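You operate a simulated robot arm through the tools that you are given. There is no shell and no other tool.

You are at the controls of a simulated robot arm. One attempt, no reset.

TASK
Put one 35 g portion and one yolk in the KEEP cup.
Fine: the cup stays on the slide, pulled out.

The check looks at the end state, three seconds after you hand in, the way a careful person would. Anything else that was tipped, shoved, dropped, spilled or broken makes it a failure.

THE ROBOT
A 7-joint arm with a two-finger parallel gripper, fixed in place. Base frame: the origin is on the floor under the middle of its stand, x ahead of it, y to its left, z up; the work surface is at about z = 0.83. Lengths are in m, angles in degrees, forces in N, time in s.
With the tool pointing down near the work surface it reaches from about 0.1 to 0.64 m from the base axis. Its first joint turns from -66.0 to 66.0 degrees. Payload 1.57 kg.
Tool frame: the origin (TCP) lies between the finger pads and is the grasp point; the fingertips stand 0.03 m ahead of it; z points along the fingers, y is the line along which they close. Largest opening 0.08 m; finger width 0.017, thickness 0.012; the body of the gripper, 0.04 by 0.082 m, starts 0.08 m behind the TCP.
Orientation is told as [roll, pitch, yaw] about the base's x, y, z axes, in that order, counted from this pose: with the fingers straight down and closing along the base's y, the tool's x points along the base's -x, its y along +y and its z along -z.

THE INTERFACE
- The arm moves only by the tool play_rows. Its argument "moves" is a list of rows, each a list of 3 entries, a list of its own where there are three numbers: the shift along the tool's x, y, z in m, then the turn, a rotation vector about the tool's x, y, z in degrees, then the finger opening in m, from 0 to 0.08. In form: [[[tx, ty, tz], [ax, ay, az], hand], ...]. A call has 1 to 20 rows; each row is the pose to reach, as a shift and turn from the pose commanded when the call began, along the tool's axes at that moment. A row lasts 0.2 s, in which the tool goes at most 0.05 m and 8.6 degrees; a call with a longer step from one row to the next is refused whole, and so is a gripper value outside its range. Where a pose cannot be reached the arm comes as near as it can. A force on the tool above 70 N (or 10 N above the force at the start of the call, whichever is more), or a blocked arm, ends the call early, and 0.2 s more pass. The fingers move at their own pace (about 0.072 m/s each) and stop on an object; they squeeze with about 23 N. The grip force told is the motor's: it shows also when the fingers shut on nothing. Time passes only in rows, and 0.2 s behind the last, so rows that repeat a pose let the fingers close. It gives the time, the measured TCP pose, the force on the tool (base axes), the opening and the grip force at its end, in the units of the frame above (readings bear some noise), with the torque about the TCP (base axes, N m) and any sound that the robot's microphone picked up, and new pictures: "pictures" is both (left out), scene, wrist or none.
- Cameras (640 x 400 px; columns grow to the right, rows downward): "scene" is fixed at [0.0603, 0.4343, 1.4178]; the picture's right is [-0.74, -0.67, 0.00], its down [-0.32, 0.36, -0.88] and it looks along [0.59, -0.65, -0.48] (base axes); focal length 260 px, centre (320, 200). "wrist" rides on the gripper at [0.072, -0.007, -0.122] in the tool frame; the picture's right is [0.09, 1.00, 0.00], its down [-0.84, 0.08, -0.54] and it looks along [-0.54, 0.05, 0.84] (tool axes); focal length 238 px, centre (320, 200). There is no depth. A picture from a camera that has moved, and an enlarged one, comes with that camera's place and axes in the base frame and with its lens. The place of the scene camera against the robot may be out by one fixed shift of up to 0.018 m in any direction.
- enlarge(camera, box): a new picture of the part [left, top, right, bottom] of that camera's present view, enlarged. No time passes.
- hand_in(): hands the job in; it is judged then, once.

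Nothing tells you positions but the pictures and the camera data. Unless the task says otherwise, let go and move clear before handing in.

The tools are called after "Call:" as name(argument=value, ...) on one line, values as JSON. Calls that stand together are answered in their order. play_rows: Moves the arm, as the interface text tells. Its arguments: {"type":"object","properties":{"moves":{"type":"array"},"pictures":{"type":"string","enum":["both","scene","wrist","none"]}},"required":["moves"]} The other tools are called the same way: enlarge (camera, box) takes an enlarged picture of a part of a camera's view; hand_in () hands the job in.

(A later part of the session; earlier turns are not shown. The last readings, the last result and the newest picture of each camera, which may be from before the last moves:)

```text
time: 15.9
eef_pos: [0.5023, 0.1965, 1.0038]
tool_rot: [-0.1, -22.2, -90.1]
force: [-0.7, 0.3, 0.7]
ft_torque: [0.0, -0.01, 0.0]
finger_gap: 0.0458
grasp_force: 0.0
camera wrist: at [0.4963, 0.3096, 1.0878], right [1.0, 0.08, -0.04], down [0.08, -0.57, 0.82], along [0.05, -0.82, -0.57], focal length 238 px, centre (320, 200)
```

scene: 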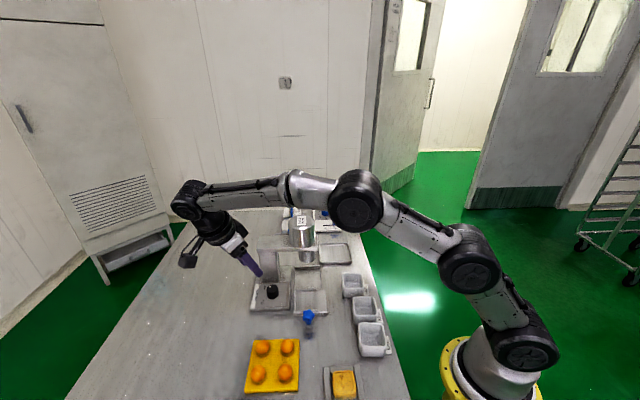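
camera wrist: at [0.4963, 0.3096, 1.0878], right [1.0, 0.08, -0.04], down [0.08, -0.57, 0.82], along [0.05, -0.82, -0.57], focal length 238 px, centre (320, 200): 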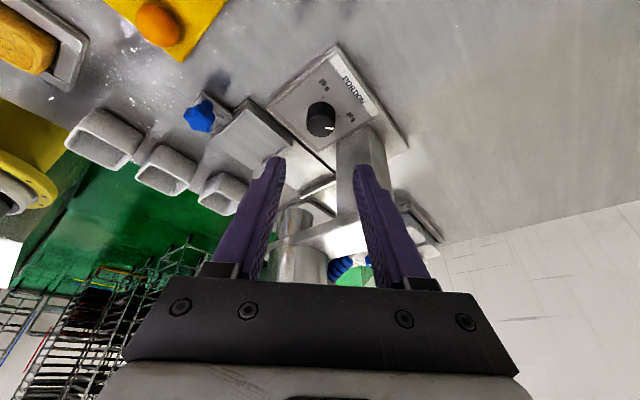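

Call:
enlarge(camera="wrist", box=[280, 60, 376, 156])

Call:
enlarge(camera="scene", box=[240, 270, 304, 310])

Call:
enlarge(camera="wrist", box=[160, 60, 320, 180])

```text
4.17 times, centred on (328, 108) of wrist
camera zoom: at [0.4963, 0.3096, 1.0878], right [1.0, 0.08, -0.04], down [0.08, -0.57, 0.82], along [0.05, -0.82, -0.57], focal length 993 px, centre (287, 583)
```

zoom: 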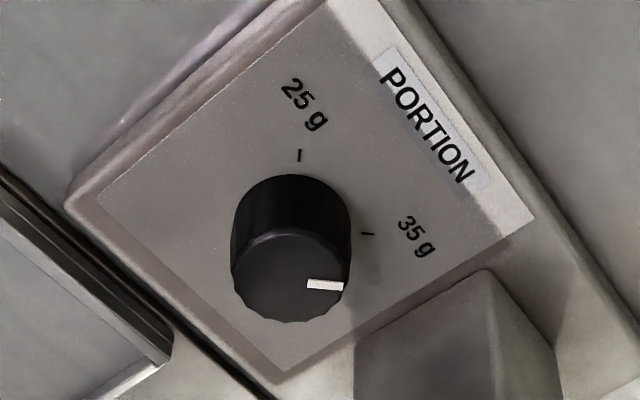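

```text
10.00 times, centred on (272, 290) of scene
camera zoom: at [0.0602, 0.4343, 1.4178], right [-0.74, -0.67, 0.0], down [-0.32, 0.36, -0.88], along [0.59, -0.65, -0.48], focal length 2603 px, centre (800, -700)
```

zoom: 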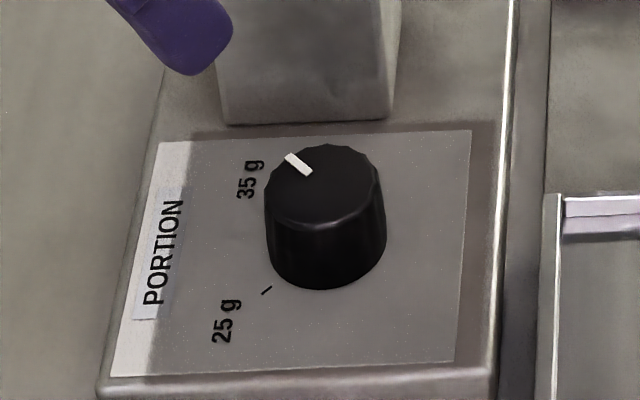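

```text
3.33 times, centred on (240, 120) of wrist
camera zoom: at [0.4963, 0.3096, 1.0878], right [1.0, 0.08, -0.04], down [0.08, -0.57, 0.82], along [0.05, -0.82, -0.57], focal length 794 px, centre (587, 467)
```

zoom: 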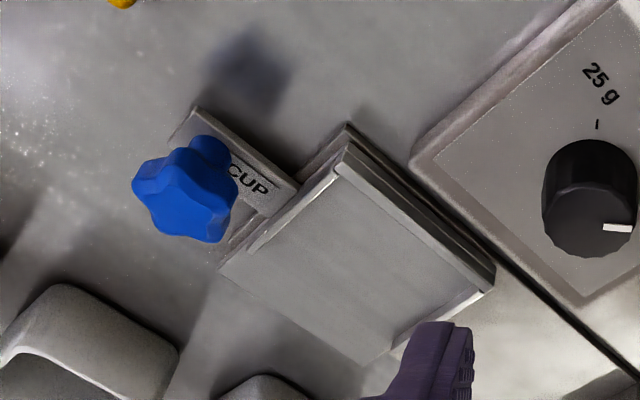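

The dial now reads 35 g and nothing else moved. Next I'll go above the KEEP cup with the fingers open and squared to it.

Call:
play_rows(moves=[[[-0.0236, -0.0319, 0.0102], [-1.15, 3.03, -5.87], 0.06], [[-0.0472, -0.0637, 0.0204], [-2.3, 6.06, -11.73], 0.08], [[-0.0708, -0.0956, 0.0306], [-3.45, 9.09, -17.6], 0.08], [[-0.0944, -0.1274, 0.0409], [-4.61, 12.12, -23.47], 0.08], [[-0.118, -0.1593, 0.0511], [-5.76, 15.15, -29.34], 0.08], [[-0.1416, -0.1911, 0.0613], [-6.91, 18.18, -35.2], 0.08], [[-0.1652, -0.223, 0.0715], [-8.06, 21.21, -41.07], 0.08], [[-0.1652, -0.223, 0.0715], [-8.06, 21.21, -41.07], 0.08]], pictures="both")

```text
time: 17.7
eef_pos: [0.2816, 0.0155, 0.9984]
tool_rot: [0.0, 0.1, -48.4]
force: [0.0, -0.1, 0.4]
ft_torque: [-0.01, 0.01, 0.01]
finger_gap: 0.0798
grasp_force: 0.1
camera wrist: at [0.2282, 0.0649, 1.1193], right [0.68, 0.73, 0.0], down [0.61, -0.58, 0.54], along [0.4, -0.37, -0.84], focal length 238 px, centre (320, 200)
```

scene: 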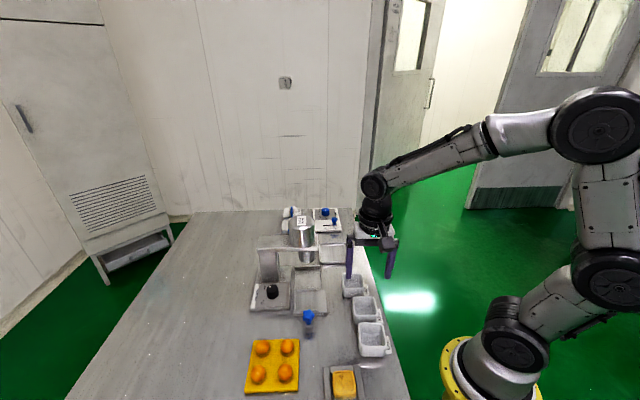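
wrist: 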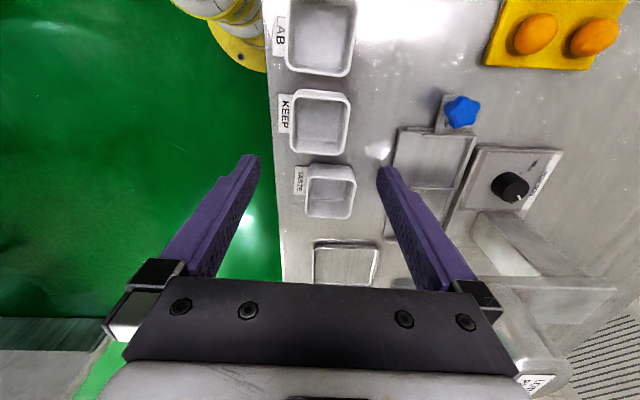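

Call:
enlarge(camera="wrist", box=[264, 75, 376, 170])

```text
4.21 times, centred on (320, 122) of wrist
camera zoom: at [0.2282, 0.0649, 1.1193], right [0.68, 0.73, 0.0], down [0.61, -0.58, 0.54], along [0.4, -0.37, -0.84], focal length 1004 px, centre (320, 526)
```

zoom: 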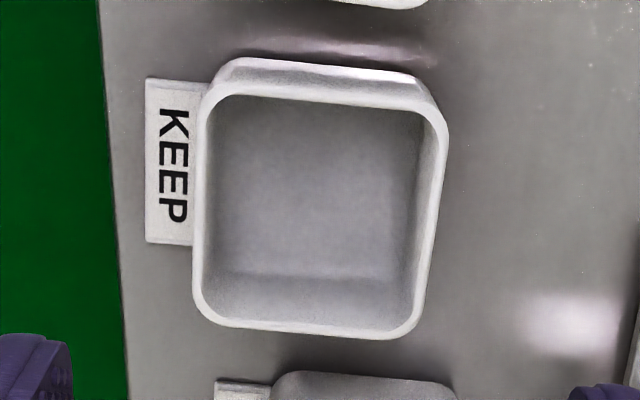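

The cup is squared to the fingers within about 2 mm. I'll correct that, go down around it, and then close.

Call:
play_rows(moves=[[[0.0015, -0.0016, 0.04], [0, 0, 0], 0.08], [[0.0015, -0.0016, 0.08], [0, 0, 0], 0.08], [[0.0015, -0.0016, 0.105], [0, 0, 0], 0.08], [[0.0015, -0.0016, 0.1215], [0, 0, 0], 0.08], [[0.0015, -0.0016, 0.1215], [0, 0, 0], 0.08]], pictures="both")

```text
time: 18.9
eef_pos: [0.2781, 0.0154, 0.8771]
tool_rot: [0.0, -0.1, -48.5]
force: [0.0, 0.5, -0.4]
ft_torque: [0.01, -0.02, 0.03]
finger_gap: 0.0801
grasp_force: 0.0
camera wrist: at [0.2257, 0.0653, 0.9979], right [0.68, 0.73, 0.0], down [0.61, -0.58, 0.54], along [0.4, -0.37, -0.84], focal length 238 px, centre (320, 200)
```

scene: 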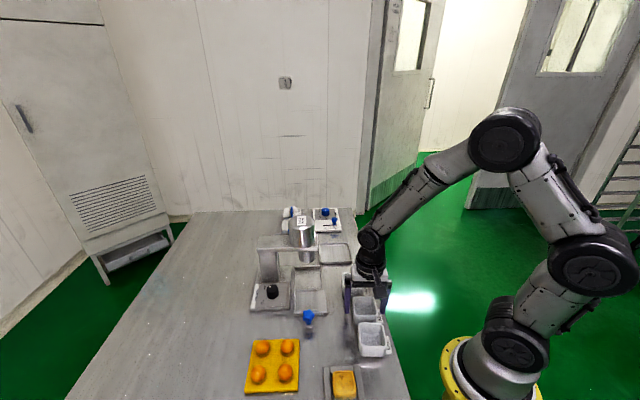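
wrist: 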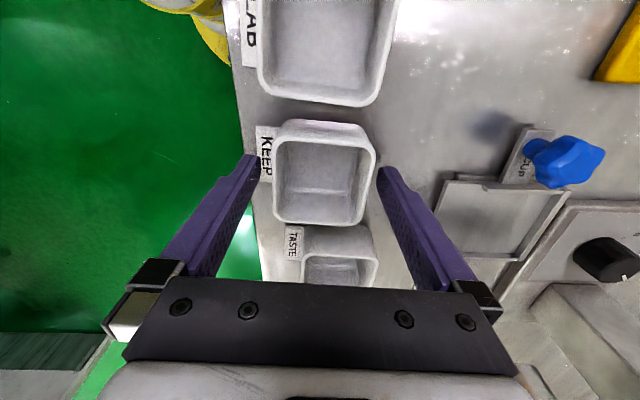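

Call:
enlarge(camera="wrist", box=[240, 100, 400, 240])

```text
2.86 times, centred on (320, 170) of wrist
camera zoom: at [0.2257, 0.0653, 0.9979], right [0.68, 0.73, 0.0], down [0.61, -0.58, 0.54], along [0.4, -0.37, -0.84], focal length 681 px, centre (320, 286)
```

zoom: 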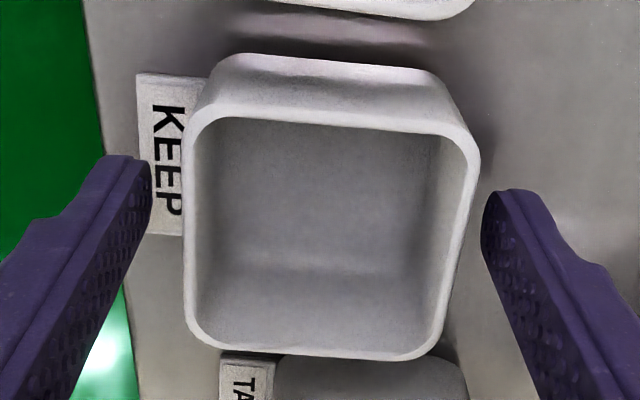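

Call:
play_rows(moves=[[[0.001, 0, 0], [0, 0, 0], 0.066], [[0.001, 0, 0], [0, 0, 0], 0.056], [[0.001, 0, 0], [0, 0, 0], 0.05], [[0.001, 0, 0], [0, 0, 0], 0.05]], pictures="wrist")

```text
time: 19.9
eef_pos: [0.2769, 0.017, 0.8779]
tool_rot: [0.0, 0.0, -48.5]
force: [0.7, -0.3, -0.4]
ft_torque: [-0.02, -0.03, -0.02]
finger_gap: 0.0589
grasp_force: 23.1
camera wrist: at [0.2248, 0.0668, 0.998], right [0.68, 0.73, 0.0], down [0.61, -0.58, 0.54], along [0.4, -0.37, -0.84], focal length 238 px, centre (320, 200)
```

wrist: 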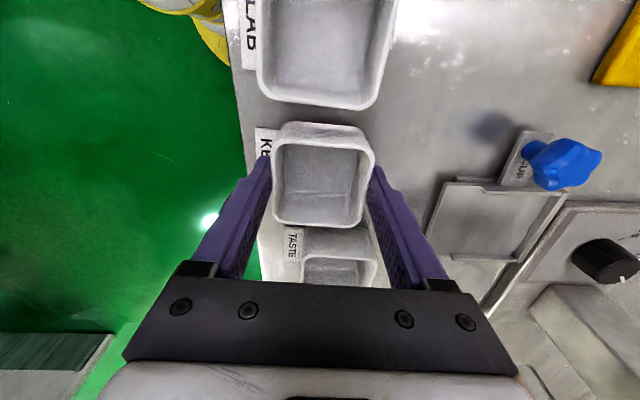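

The cup is held at 59 mm. Lifting straight up and carrying it over the slide pocket.

Call:
play_rows(moves=[[[0, 0, -0.02], [0, 0, 0], 0.05], [[0, 0, -0.05], [0, 0, 0], 0.05], [[0, 0, -0.08], [0, 0, 0], 0.05], [[-0.0097, 0.0374, -0.08], [0, 0, -0.9], 0.05], [[-0.0194, 0.0748, -0.08], [0, 0, -1.8], 0.05], [[-0.029, 0.1123, -0.08], [0, 0, -2.7], 0.05], [[-0.0387, 0.1497, -0.08], [0, 0, -3.6], 0.05], [[-0.0387, 0.1497, -0.08], [0, 0, -3.6], 0.05], [[-0.0387, 0.1497, -0.08], [0, 0, -3.6], 0.05]], pictures="both")

```text
time: 21.9
eef_pos: [0.4162, 0.0906, 0.9556]
tool_rot: [0.0, 0.0, -44.9]
force: [0.3, -0.1, -0.8]
ft_torque: [0.05, 0.01, -0.03]
finger_gap: 0.0591
grasp_force: 23.1
camera wrist: at [0.3601, 0.1356, 1.0768], right [0.64, 0.77, 0.0], down [0.65, -0.54, 0.54], along [0.42, -0.34, -0.84], focal length 238 px, centre (320, 200)
```

scene: 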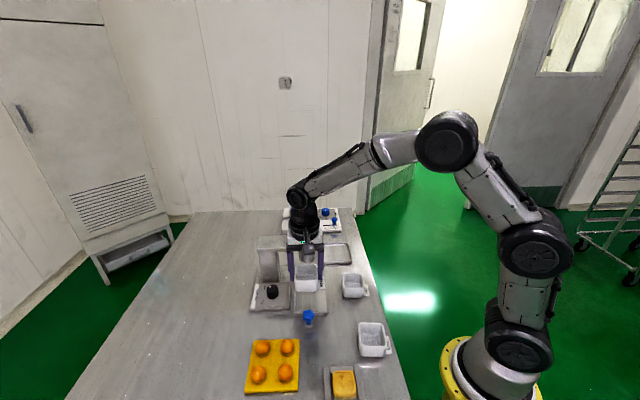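
wrist: 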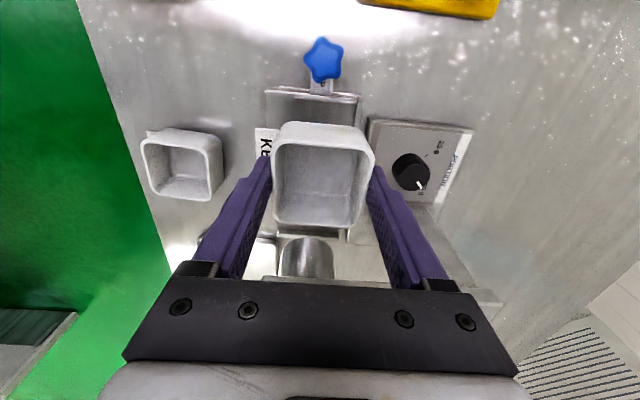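

Call:
enlarge(camera="wrist", box=[240, 30, 400, 250])

Call:
enlarge(camera="scene", box=[270, 230, 350, 330])

```text
1.82 times, centred on (320, 140) of wrist
camera zoom: at [0.3601, 0.1356, 1.0768], right [0.64, 0.77, 0.0], down [0.65, -0.54, 0.54], along [0.42, -0.34, -0.84], focal length 433 px, centre (320, 309)
```

zoom: 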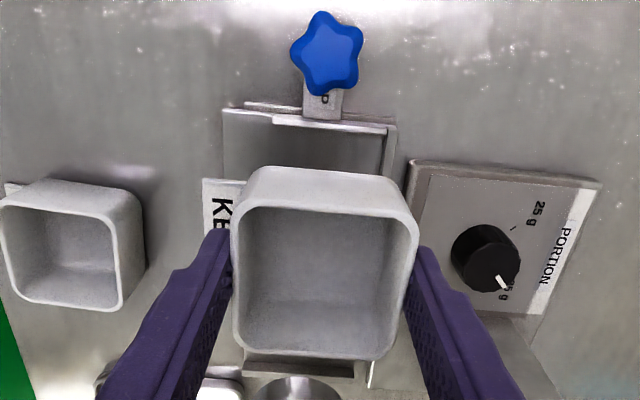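

```text
4.00 times, centred on (310, 280) of scene
camera zoom: at [0.0603, 0.4343, 1.4178], right [-0.74, -0.67, 0.0], down [-0.32, 0.36, -0.88], along [0.59, -0.65, -0.48], focal length 1041 px, centre (360, -120)
```

zoom: 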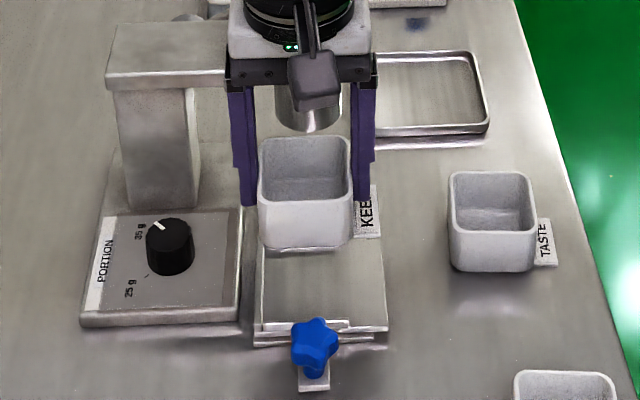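

The label plate is part of the cup and hangs over the pocket's open side, as it should. The cup needs about 4 mm toward the open side. I'll correct that and lower to just above the floor.

Call:
play_rows(moves=[[[-0.0018, -0.0037, 0.0], [0, 0, 0], 0.05], [[-0.0018, -0.0037, 0.03], [0, 0, 0], 0.05], [[-0.0018, -0.0037, 0.05], [0, 0, 0], 0.05], [[-0.0018, -0.0037, 0.054], [0, 0, 0], 0.05], [[-0.0018, -0.0037, 0.054], [0, 0, 0], 0.05]], pictures="both")

```text
time: 23.1
eef_pos: [0.4135, 0.0847, 0.9021]
tool_rot: [0.0, 0.0, -44.9]
force: [0.3, 0.4, -0.5]
ft_torque: [0.02, 0.02, -0.02]
finger_gap: 0.0591
grasp_force: 22.9
camera wrist: at [0.3587, 0.1298, 1.0227], right [0.64, 0.77, 0.0], down [0.65, -0.54, 0.54], along [0.42, -0.34, -0.84], focal length 238 px, centre (320, 200)
```

scene: 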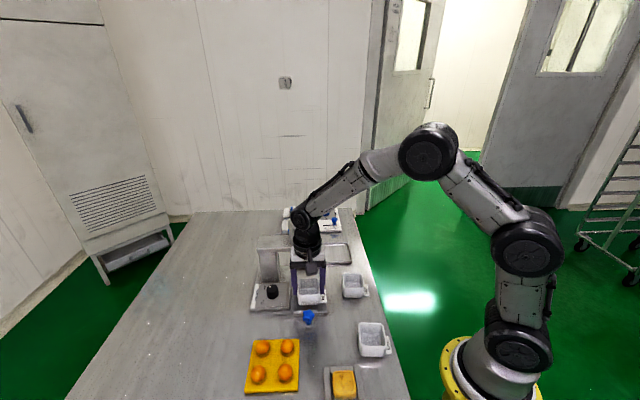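
wrist: 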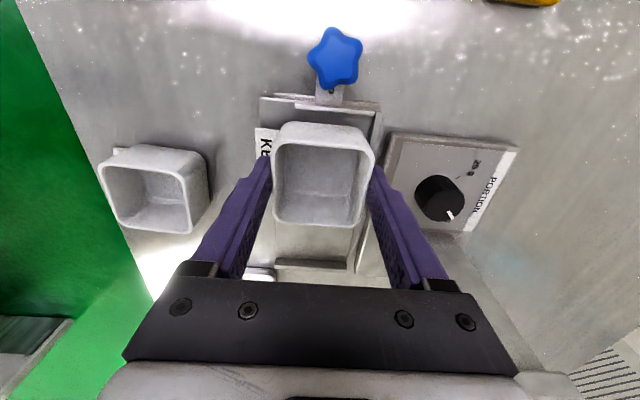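

Call:
enlarge(camera="wrist", box=[240, 80, 400, 180])

Call:
enlarge(camera="scene", box=[270, 250, 350, 330])

```text
4.00 times, centred on (320, 130) of wrist
camera zoom: at [0.3587, 0.1298, 1.0227], right [0.64, 0.77, 0.0], down [0.65, -0.54, 0.54], along [0.42, -0.34, -0.84], focal length 953 px, centre (320, 480)
```

zoom: 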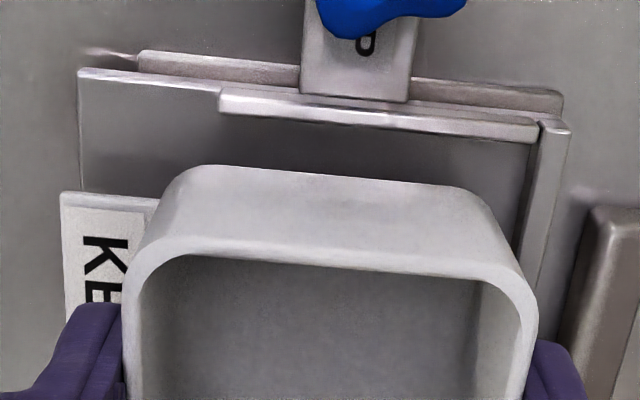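

```text
5.00 times, centred on (310, 290) of scene
camera zoom: at [0.0603, 0.4343, 1.4178], right [-0.74, -0.67, 0.0], down [-0.32, 0.36, -0.88], along [0.59, -0.65, -0.48], focal length 1302 px, centre (370, -250)
```

zoom: 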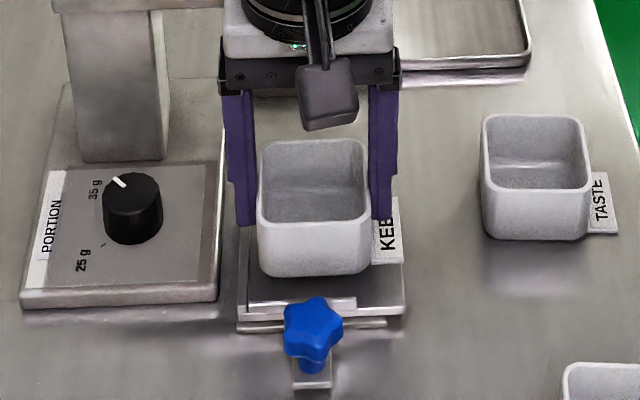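

Call:
play_rows(moves=[[[0.002, 0.002, 0.003], [0, 0, 0], 0.05], [[0.002, 0.002, 0.007], [0, 0, 0], 0.05], [[0.002, 0.002, 0.009], [0, 0, 0], 0.05], [[0.002, 0.002, 0.009], [0, 0, 0], 0.05]], pictures="wrist")

Call:
enlarge(camera="scene", box=[270, 250, 350, 330])

Call:
enlarge(camera="wrist", box=[240, 80, 400, 180])

```text
time: 24.1
eef_pos: [0.4132, 0.088, 0.8929]
tool_rot: [0.0, 0.1, -44.9]
force: [0.0, -0.1, -0.3]
ft_torque: [0.02, 0.0, 0.03]
finger_gap: 0.0594
grasp_force: 23.0
camera wrist: at [0.3581, 0.133, 1.0139], right [0.64, 0.77, 0.0], down [0.65, -0.54, 0.54], along [0.42, -0.34, -0.84], focal length 238 px, centre (320, 200)
```

wrist: 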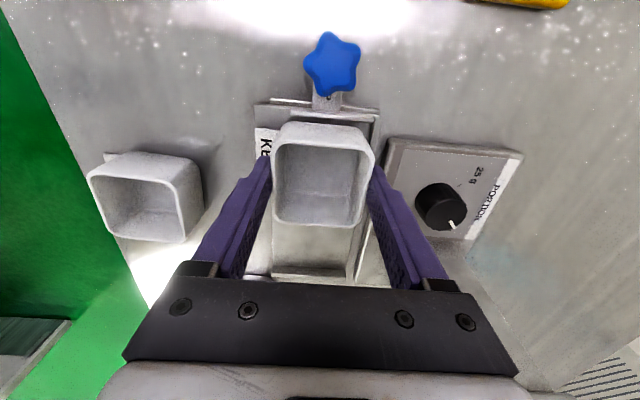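

```text
5.00 times, centred on (310, 290) of scene
camera zoom: at [0.0603, 0.4343, 1.4178], right [-0.74, -0.67, 0.0], down [-0.32, 0.36, -0.88], along [0.59, -0.65, -0.48], focal length 1302 px, centre (370, -250)
```

zoom: 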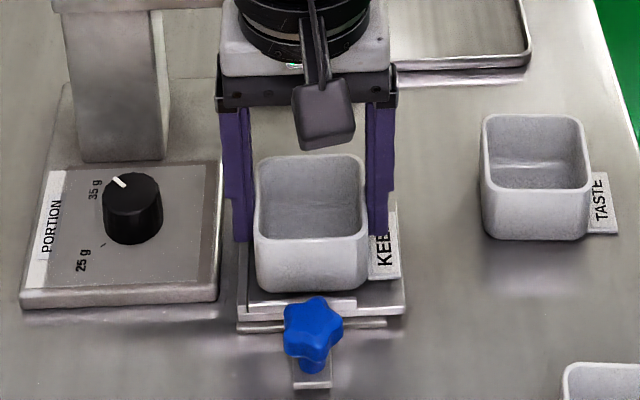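

```text
4.00 times, centred on (320, 130) of wrist
camera zoom: at [0.3581, 0.133, 1.0139], right [0.64, 0.77, 0.0], down [0.65, -0.54, 0.54], along [0.42, -0.34, -0.84], focal length 953 px, centre (320, 480)
```

zoom: 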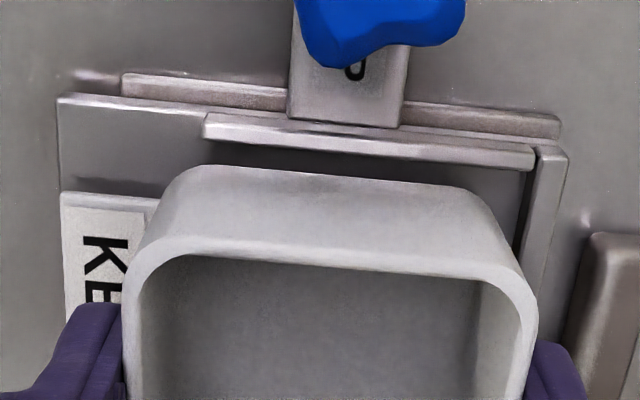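

Call:
play_rows(moves=[[[0, 0, 0.0015], [0, 0, 0], 0.05], [[0, 0, 0.003], [0, 0, 0], 0.05], [[0, 0, 0.003], [0, 0, 0], 0.05]], pictures="wrist")

```text
time: 24.9
eef_pos: [0.4131, 0.0887, 0.8903]
tool_rot: [0.0, 0.0, -44.9]
force: [0.5, 1.2, 0.7]
ft_torque: [0.02, 0.04, -0.01]
finger_gap: 0.0588
grasp_force: 23.1
camera wrist: at [0.358, 0.1332, 1.011], right [0.64, 0.77, 0.0], down [0.65, -0.54, 0.54], along [0.42, -0.34, -0.84], focal length 238 px, centre (320, 200)
```

wrist: 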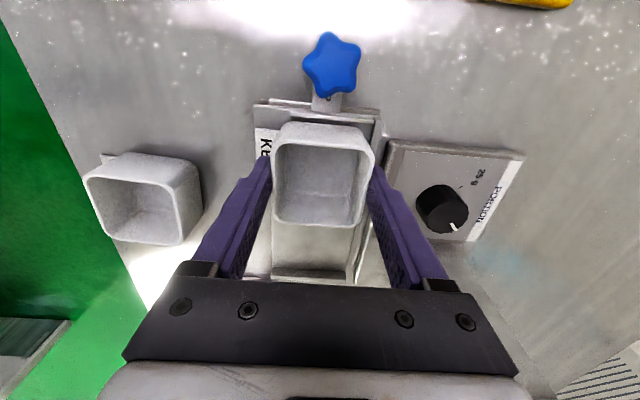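

Call:
play_rows(moves=[[[0, 0, 0.001], [0, 0, 0], 0.05], [[0, 0, 0.002], [0, 0, 0], 0.05], [[0, 0, 0.002], [0, 0, 0], 0.05]], pictures="wrist")

Call:
enlarge(camera="wrist", box=[240, 80, 400, 180])

Call:
enlarge(camera="scene", box=[280, 270, 344, 330])

```text
time: 25.7
eef_pos: [0.4131, 0.0894, 0.8879]
tool_rot: [0.1, 0.0, -44.9]
force: [-1.0, -1.1, 3.8]
ft_torque: [-0.11, 0.16, -0.01]
finger_gap: 0.0589
grasp_force: 23.1
camera wrist: at [0.3579, 0.1343, 1.0098], right [0.64, 0.77, 0.0], down [0.65, -0.54, 0.54], along [0.42, -0.34, -0.84], focal length 238 px, centre (320, 200)
```

wrist: 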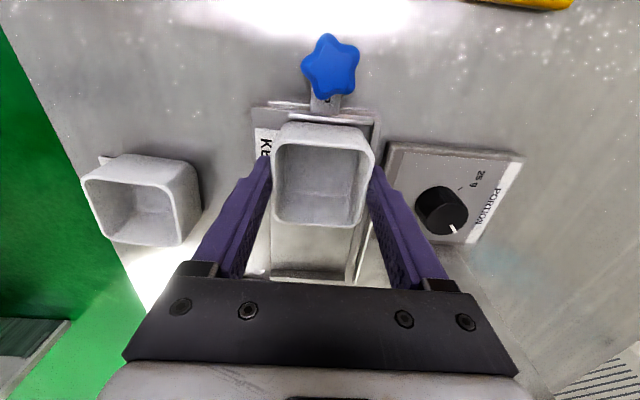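

```text
4.00 times, centred on (320, 130) of wrist
camera zoom: at [0.3579, 0.1343, 1.0098], right [0.64, 0.77, 0.0], down [0.65, -0.54, 0.54], along [0.42, -0.34, -0.84], focal length 953 px, centre (320, 480)
```

zoom: 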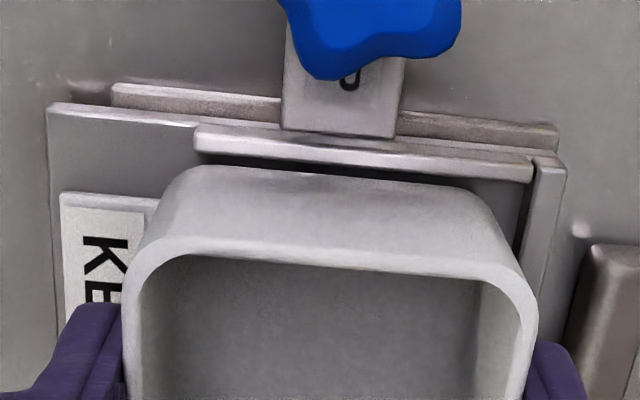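

```text
6.67 times, centred on (312, 300) of scene
camera zoom: at [0.0602, 0.4343, 1.4178], right [-0.74, -0.67, 0.0], down [-0.32, 0.36, -0.88], along [0.59, -0.65, -0.48], focal length 1736 px, centre (373, -467)
```

zoom: 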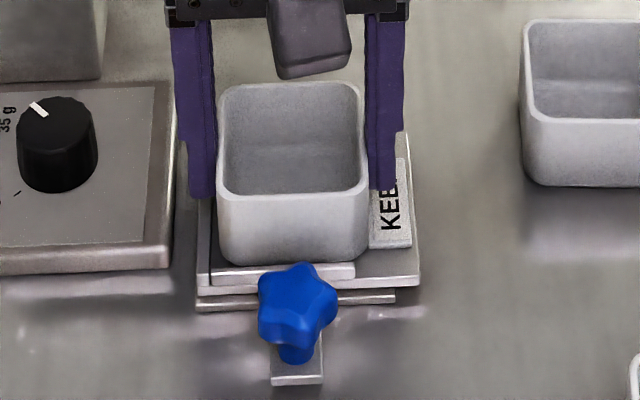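

The cup is resting on the carriage floor with a light contact of about 4 N. I'll release it and rise.

Call:
play_rows(moves=[[[0, 0, 0], [0, 0, 0], 0.07], [[0, 0, 0], [0, 0, 0], 0.08], [[0, 0, -0.005], [0, 0, 0], 0.08], [[0, 0, -0.03], [0, 0, 0], 0.08], [[0, 0, -0.07], [0, 0, 0], 0.08], [[0, 0, -0.1], [0, 0, 0], 0.08], [[0, 0, -0.1], [0, 0, 0], 0.08]], pictures="both")

Call:
enlarge(camera="wrist", box=[240, 40, 400, 200])

Call:
enlarge(camera="scene", box=[270, 240, 350, 340])

```text
time: 27.3
eef_pos: [0.4113, 0.0913, 0.9894]
tool_rot: [0.0, 0.1, -44.8]
force: [-0.5, 0.1, 0.3]
ft_torque: [0.03, -0.02, -0.03]
finger_gap: 0.08
grasp_force: 0.0
camera wrist: at [0.3571, 0.1359, 1.1105], right [0.64, 0.77, 0.0], down [0.65, -0.54, 0.54], along [0.42, -0.34, -0.84], focal length 238 px, centre (320, 200)
```

scene: 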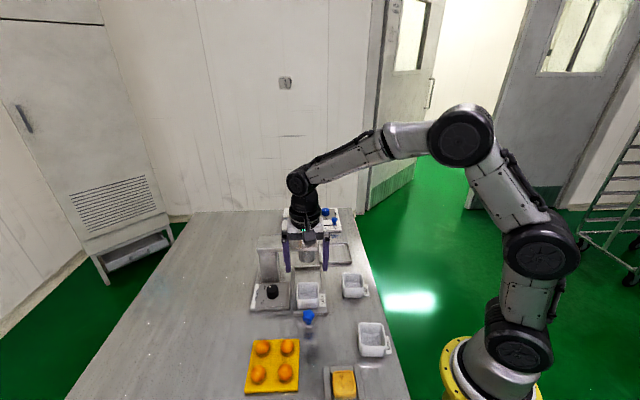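
wrist: 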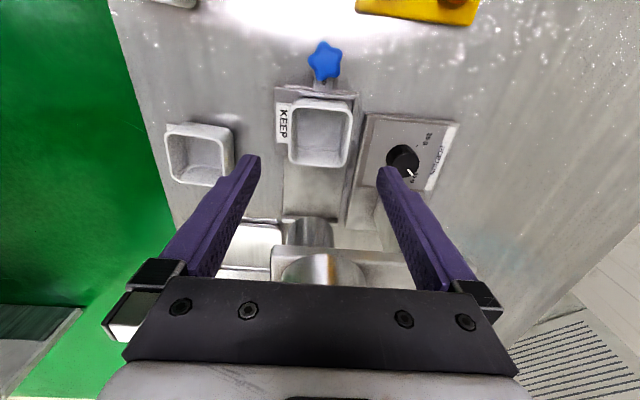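

```text
2.50 times, centred on (320, 120) of wrist
camera zoom: at [0.3571, 0.1359, 1.1105], right [0.64, 0.77, 0.0], down [0.65, -0.54, 0.54], along [0.42, -0.34, -0.84], focal length 596 px, centre (320, 400)
```

zoom: 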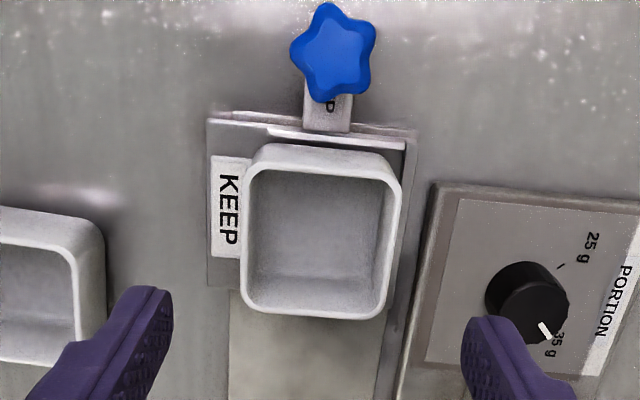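

```text
4.00 times, centred on (310, 290) of scene
camera zoom: at [0.0602, 0.4343, 1.4178], right [-0.74, -0.67, 0.0], down [-0.32, 0.36, -0.88], along [0.59, -0.65, -0.48], focal length 1041 px, centre (360, -160)
```

zoom: 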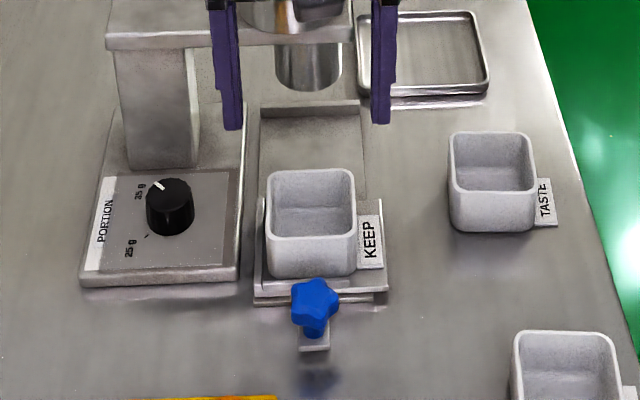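

The cup sits in the pocket with its label hanging over the open side. Next I'll go to the star knob with a 20° lean back, so the gripper stays clear of the hopper when pushing in.

Call:
play_rows(moves=[[[0.035, -0.0005, 0.0], [0, -6.7, 0], 0.07], [[0.07, -0.001, 0.003], [0, -13.4, 0], 0.06], [[0.105, -0.0016, 0.0074], [0, -20, 0], 0.05], [[0.105, -0.0016, 0.0074], [0, -20, 0], 0.05]], pictures="both")

Call:
enlarge(camera="wrist", box=[240, 40, 400, 200])

```text
time: 28.3
eef_pos: [0.3374, 0.1627, 0.9823]
tool_rot: [0.0, -20.0, -44.8]
force: [0.2, 0.4, 0.3]
ft_torque: [0.01, 0.01, -0.04]
finger_gap: 0.05
grasp_force: 0.1
camera wrist: at [0.2552, 0.2344, 1.0703], right [0.64, 0.77, -0.03], down [0.48, -0.37, 0.8], along [0.6, -0.52, -0.6], focal length 238 px, centre (320, 200)
```

scene: 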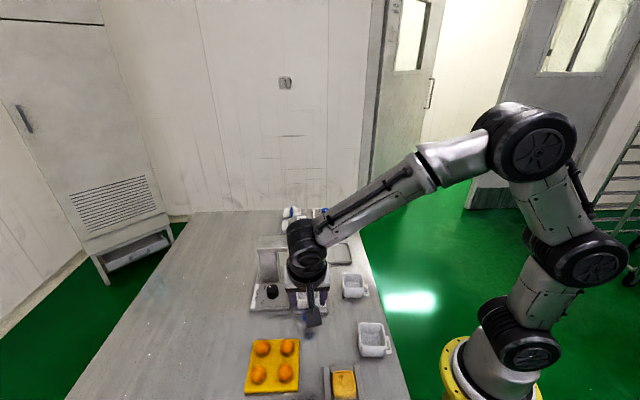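
wrist: 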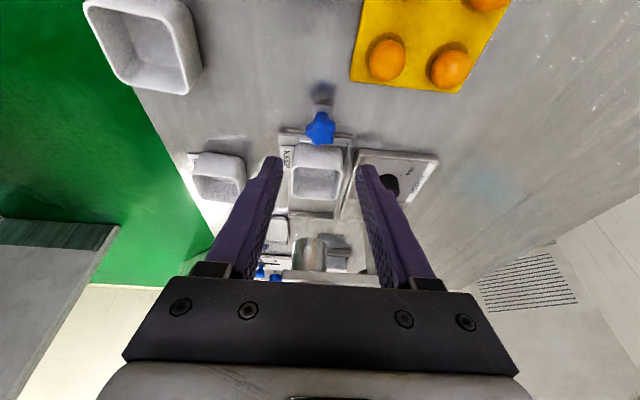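

```text
2.50 times, centred on (320, 120) of wrist
camera zoom: at [0.2552, 0.2344, 1.0703], right [0.64, 0.77, -0.03], down [0.48, -0.37, 0.8], along [0.6, -0.52, -0.6], focal length 596 px, centre (320, 400)
```

zoom: 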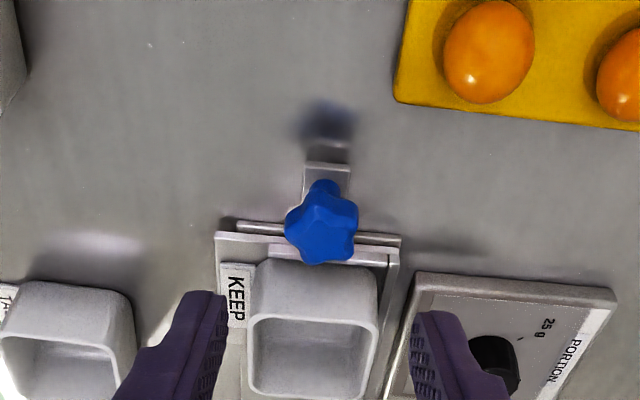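

The star knob lies right on the tool axis. I'll move down along the axis and check before gripping.

Call:
play_rows(moves=[[[0, 0.0004, 0.04], [0, 0, 0], 0.05], [[0, 0.0004, 0.08], [0, 0, 0], 0.05], [[0, 0.0004, 0.1], [0, 0, 0], 0.05], [[0, 0.0004, 0.1], [0, 0, 0], 0.05]], pictures="both")

Call:
enlarge(camera="wrist", box=[240, 100, 400, 220])

Call:
enlarge(camera="scene", box=[280, 260, 344, 330])

```text
time: 29.3
eef_pos: [0.3637, 0.137, 0.8872]
tool_rot: [0.1, -19.9, -44.9]
force: [0.5, 0.0, 0.0]
ft_torque: [0.02, 0.03, 0.03]
finger_gap: 0.05
grasp_force: 0.1
camera wrist: at [0.2813, 0.2089, 0.9764], right [0.64, 0.77, -0.03], down [0.48, -0.37, 0.8], along [0.6, -0.52, -0.61], focal length 238 px, centre (320, 200)
```

scene: 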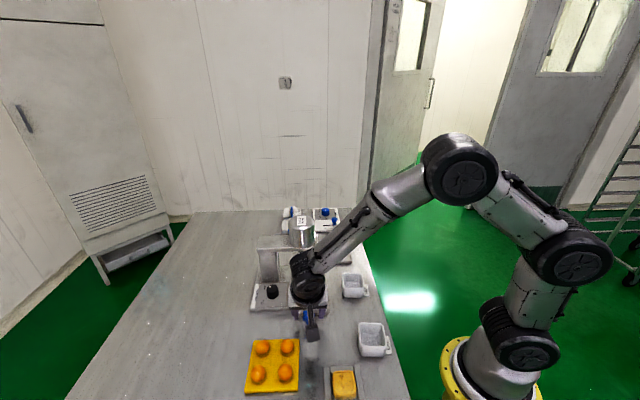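
wrist: 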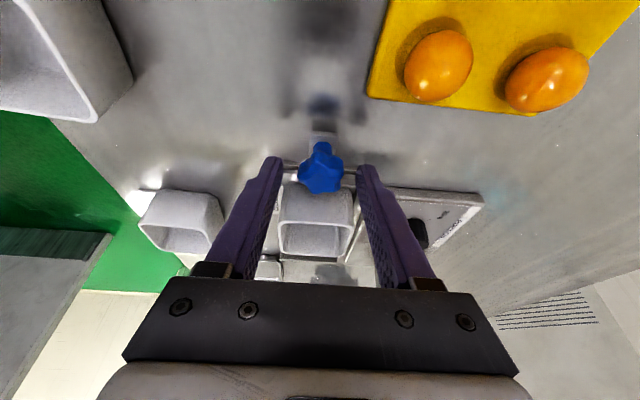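

```text
3.33 times, centred on (320, 160) of wrist
camera zoom: at [0.2813, 0.2089, 0.9764], right [0.64, 0.77, -0.03], down [0.48, -0.37, 0.8], along [0.6, -0.52, -0.61], focal length 794 px, centre (320, 333)
```

zoom: 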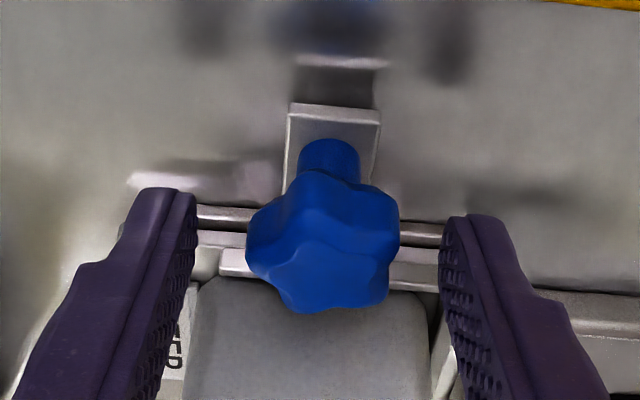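

```text
5.71 times, centred on (312, 295) of scene
camera zoom: at [0.0603, 0.4343, 1.4178], right [-0.74, -0.67, 0.0], down [-0.32, 0.36, -0.88], along [0.59, -0.65, -0.48], focal length 1488 px, centre (366, -343)
```

zoom: 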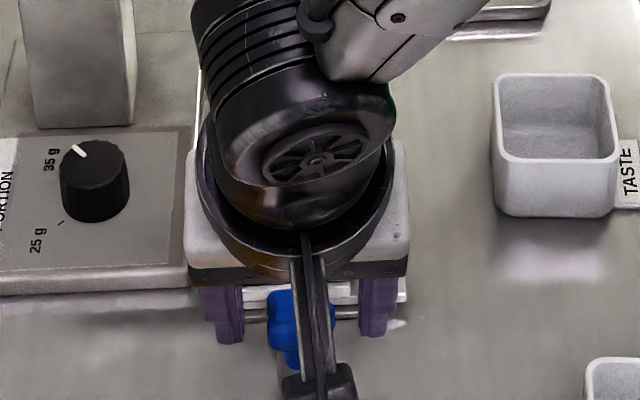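

Call:
play_rows(moves=[[[0, 0.0006, 0], [0, 0, 0], 0.035], [[0, 0.0006, 0], [0, 0, 0], 0.02], [[0, 0.0006, 0], [0, 0, 0], 0.015], [[0, 0.0006, 0], [0, 0, 0], 0.015]], pictures="wrist")

Call:
enlarge(camera="wrist", box=[240, 100, 400, 220])

```text
time: 30.3
eef_pos: [0.3647, 0.1386, 0.8874]
tool_rot: [0.1, -20.0, -45.0]
force: [6.4, 1.4, -4.7]
ft_torque: [0.08, -0.08, 0.05]
finger_gap: 0.0284
grasp_force: 38.0
camera wrist: at [0.282, 0.2098, 0.9765], right [0.64, 0.77, -0.03], down [0.48, -0.37, 0.8], along [0.6, -0.52, -0.61], focal length 238 px, centre (320, 200)
```

wrist: 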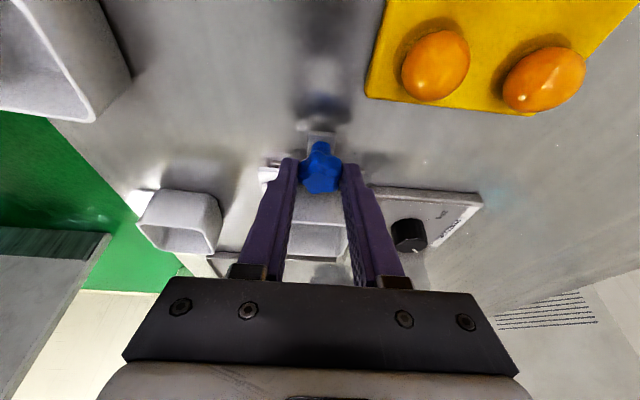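

```text
3.33 times, centred on (320, 160) of wrist
camera zoom: at [0.282, 0.2098, 0.9765], right [0.64, 0.77, -0.03], down [0.48, -0.37, 0.8], along [0.6, -0.52, -0.61], focal length 794 px, centre (320, 333)
```

zoom: 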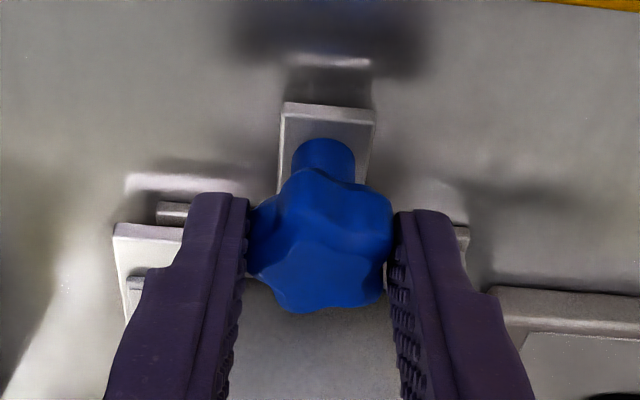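

The star is held. I'll push the slide inward along the track, slowly at first.

Call:
play_rows(moves=[[[-0.0047, 0, 0.0017], [0, 0, 0], 0.015], [[-0.0094, 0, 0.0034], [0, 0, 0], 0.015], [[-0.0141, 0, 0.0051], [0, 0, 0], 0.015], [[-0.0207, 0, 0.0075], [0, 0, 0], 0.015], [[-0.0282, 0, 0.0103], [0, 0, 0], 0.015], [[-0.0376, 0, 0.0137], [0, 0, 0], 0.015], [[-0.047, 0, 0.0171], [0, 0, 0], 0.015]], pictures="both")

Call:
enlarge(camera="wrist", box=[240, 100, 400, 220])

Call:
enlarge(camera="scene", box=[270, 240, 350, 330])

```text
time: 31.9
eef_pos: [0.3991, 0.1029, 0.8882]
tool_rot: [0.0, -20.0, -44.8]
force: [6.6, 6.6, -7.6]
ft_torque: [-0.4, -0.61, -0.07]
finger_gap: 0.0281
grasp_force: 38.3
camera wrist: at [0.3169, 0.1745, 0.9765], right [0.64, 0.77, -0.03], down [0.48, -0.37, 0.8], along [0.6, -0.52, -0.61], focal length 238 px, centre (320, 200)
```

scene: 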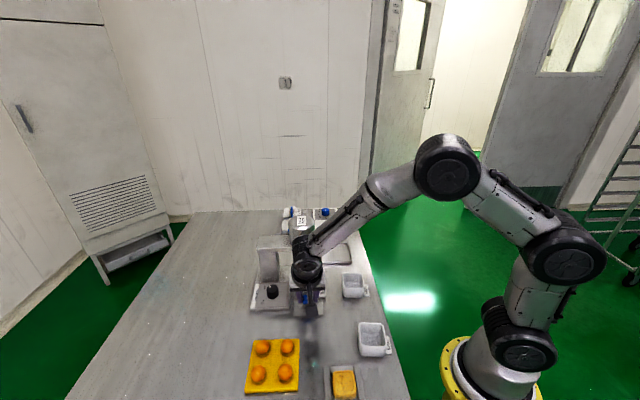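
wrist: 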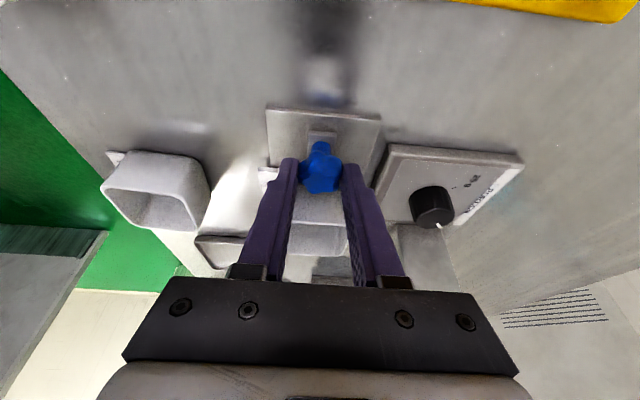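

```text
3.33 times, centred on (320, 160) of wrist
camera zoom: at [0.3169, 0.1745, 0.9765], right [0.64, 0.77, -0.03], down [0.48, -0.37, 0.8], along [0.6, -0.52, -0.61], focal length 794 px, centre (320, 333)
```

zoom: 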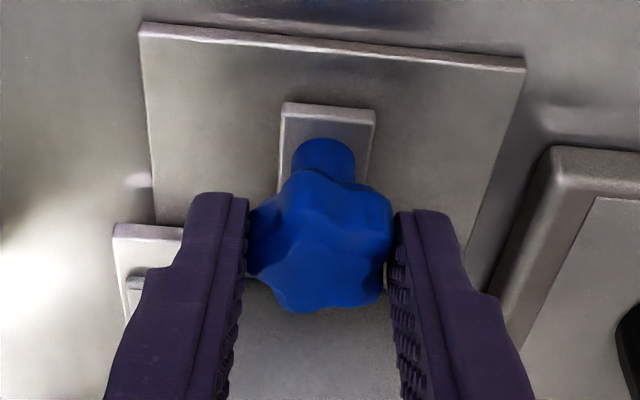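

```text
4.44 times, centred on (310, 285) of scene
camera zoom: at [0.0605, 0.4345, 1.4177], right [-0.74, -0.67, 0.0], down [-0.32, 0.36, -0.88], along [0.59, -0.65, -0.48], focal length 1157 px, centre (364, -178)
```

zoom: 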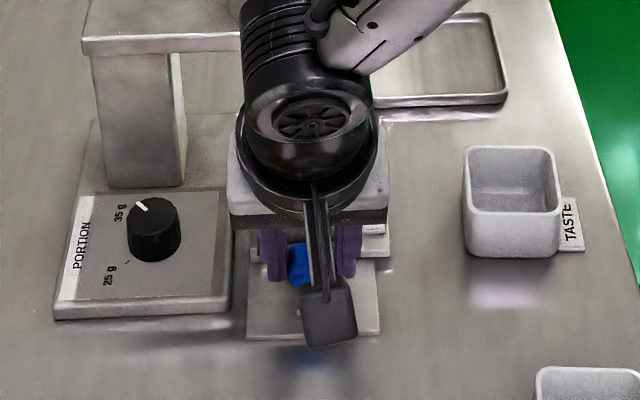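

The slide moves freely, 50 mm in so far. I'll continue gently toward the end of the track.

Call:
play_rows(moves=[[[-0.0066, 0.0004, 0.0024], [0, 0, 0], 0.015], [[-0.0132, 0.0006, 0.0048], [0, 0, 0], 0.015], [[-0.0197, 0.0006, 0.0072], [0, 0, 0], 0.015], [[-0.0254, 0.0006, 0.0092], [0, 0, 0], 0.015], [[-0.0301, 0.0006, 0.0109], [0, 0, 0], 0.015], [[-0.0329, 0.0006, 0.012], [0, 0, 0], 0.015]], pictures="both")

Call:
enlarge(camera="wrist", box=[240, 100, 400, 220])

```text
time: 33.3
eef_pos: [0.4231, 0.0785, 0.8874]
tool_rot: [0.1, -20.0, -44.9]
force: [2.4, 2.6, 6.2]
ft_torque: [0.15, 0.01, 0.04]
finger_gap: 0.0281
grasp_force: 38.5
camera wrist: at [0.3421, 0.1498, 0.9764], right [0.64, 0.77, -0.03], down [0.48, -0.37, 0.8], along [0.6, -0.53, -0.6], focal length 238 px, centre (320, 200)
```

scene: 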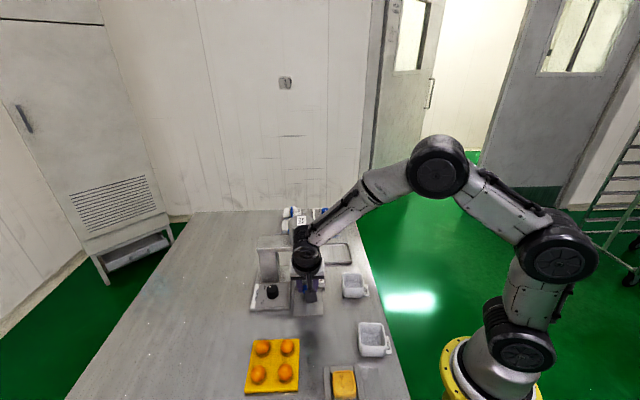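
wrist: 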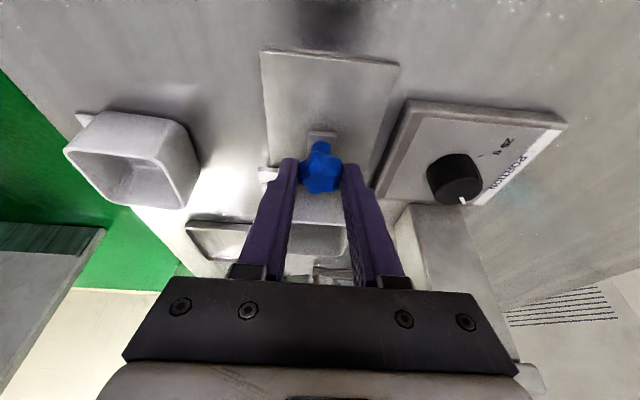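

```text
3.33 times, centred on (320, 160) of wrist
camera zoom: at [0.3421, 0.1498, 0.9764], right [0.64, 0.77, -0.03], down [0.48, -0.37, 0.8], along [0.6, -0.53, -0.6], focal length 794 px, centre (320, 333)
```

zoom: 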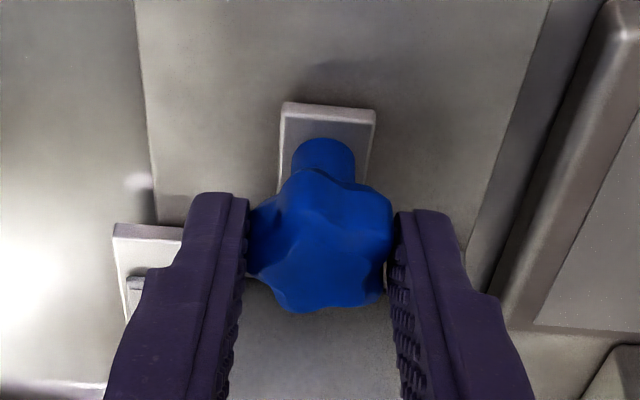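

Call:
play_rows(moves=[[[-0.0024, 0, 0.0009], [0, 0, 0], 0.015], [[-0.0047, 0, 0.0017], [0, 0, 0], 0.015], [[-0.0071, 0, 0.0026], [0, 0, 0], 0.015]], pictures="wrist")

Call:
enlarge(camera="scene", box=[270, 210, 350, 330])

```text
time: 34.1
eef_pos: [0.429, 0.0734, 0.8881]
tool_rot: [0.2, -20.0, -44.9]
force: [2.4, 3.3, 10.6]
ft_torque: [0.02, 0.25, -0.04]
finger_gap: 0.028
grasp_force: 38.8
camera wrist: at [0.3467, 0.145, 0.9763], right [0.64, 0.77, -0.03], down [0.48, -0.37, 0.8], along [0.6, -0.52, -0.6], focal length 238 px, centre (320, 200)
```

wrist: 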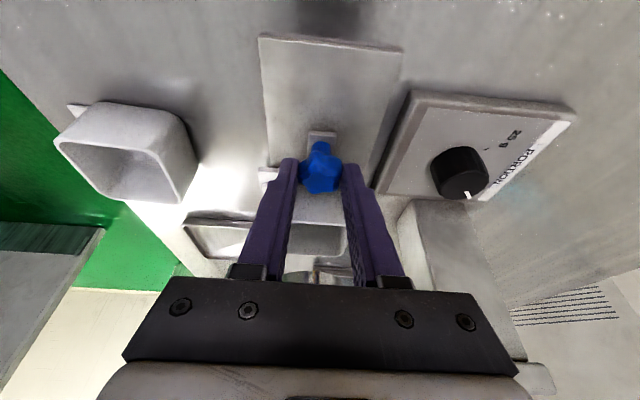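

```text
3.33 times, centred on (310, 270) of scene
camera zoom: at [0.0602, 0.4344, 1.4178], right [-0.74, -0.67, 0.0], down [-0.32, 0.36, -0.88], along [0.59, -0.65, -0.48], focal length 868 px, centre (353, -33)
```

zoom: 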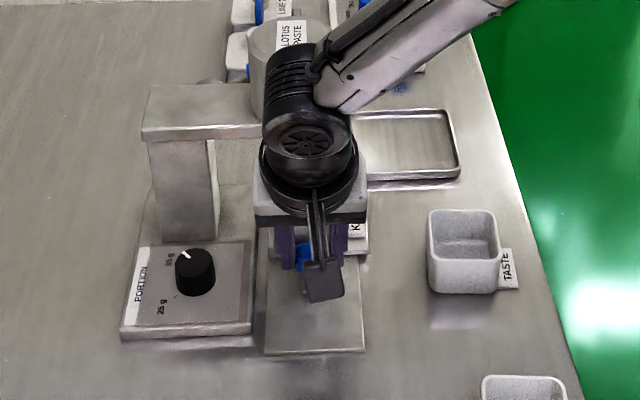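

Call:
play_rows(moves=[[[-0.0026, 0, 0.0002], [0, 0, 0], 0.015], [[-0.0049, 0, 0.001], [0, 0, 0], 0.015], [[-0.0073, 0, 0.0019], [0, 0, 0], 0.015], [[-0.0097, 0, 0.0027], [0, 0, 0], 0.015]], pictures="wrist")

Call:
enlarge(camera="wrist", box=[180, 180, 460, 290])

```text
time: 35.1
eef_pos: [0.4348, 0.0674, 0.8875]
tool_rot: [-0.1, -19.8, -44.8]
force: [-23.9, 31.6, 3.2]
ft_torque: [0.71, 0.25, 0.14]
finger_gap: 0.0279
grasp_force: 38.6
camera wrist: at [0.3525, 0.1398, 0.9757], right [0.64, 0.77, -0.03], down [0.48, -0.37, 0.79], along [0.6, -0.52, -0.61], focal length 238 px, centre (320, 200)
```

wrist: 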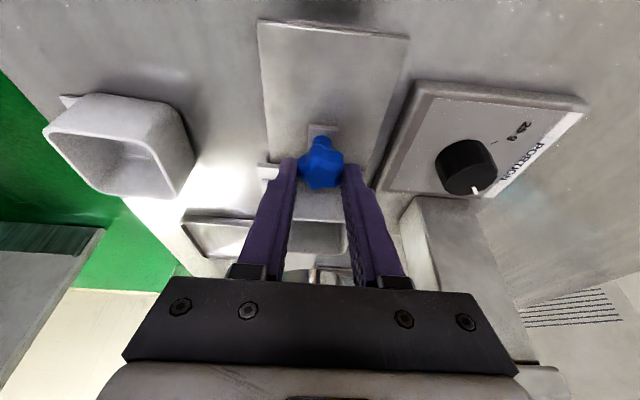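

```text
2.29 times, centred on (320, 235) of wrist
camera zoom: at [0.3525, 0.1398, 0.9757], right [0.64, 0.77, -0.03], down [0.48, -0.37, 0.79], along [0.6, -0.52, -0.61], focal length 545 px, centre (320, 120)
```

zoom: 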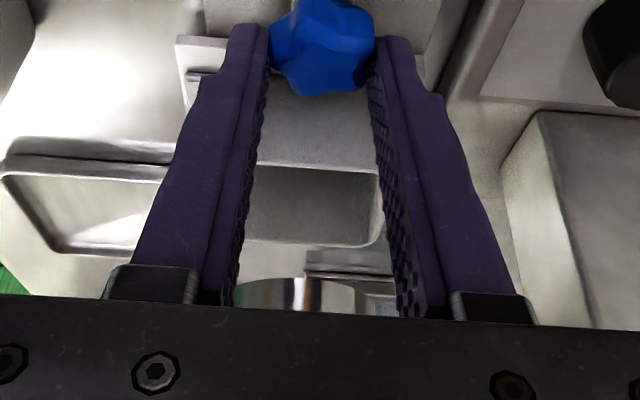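

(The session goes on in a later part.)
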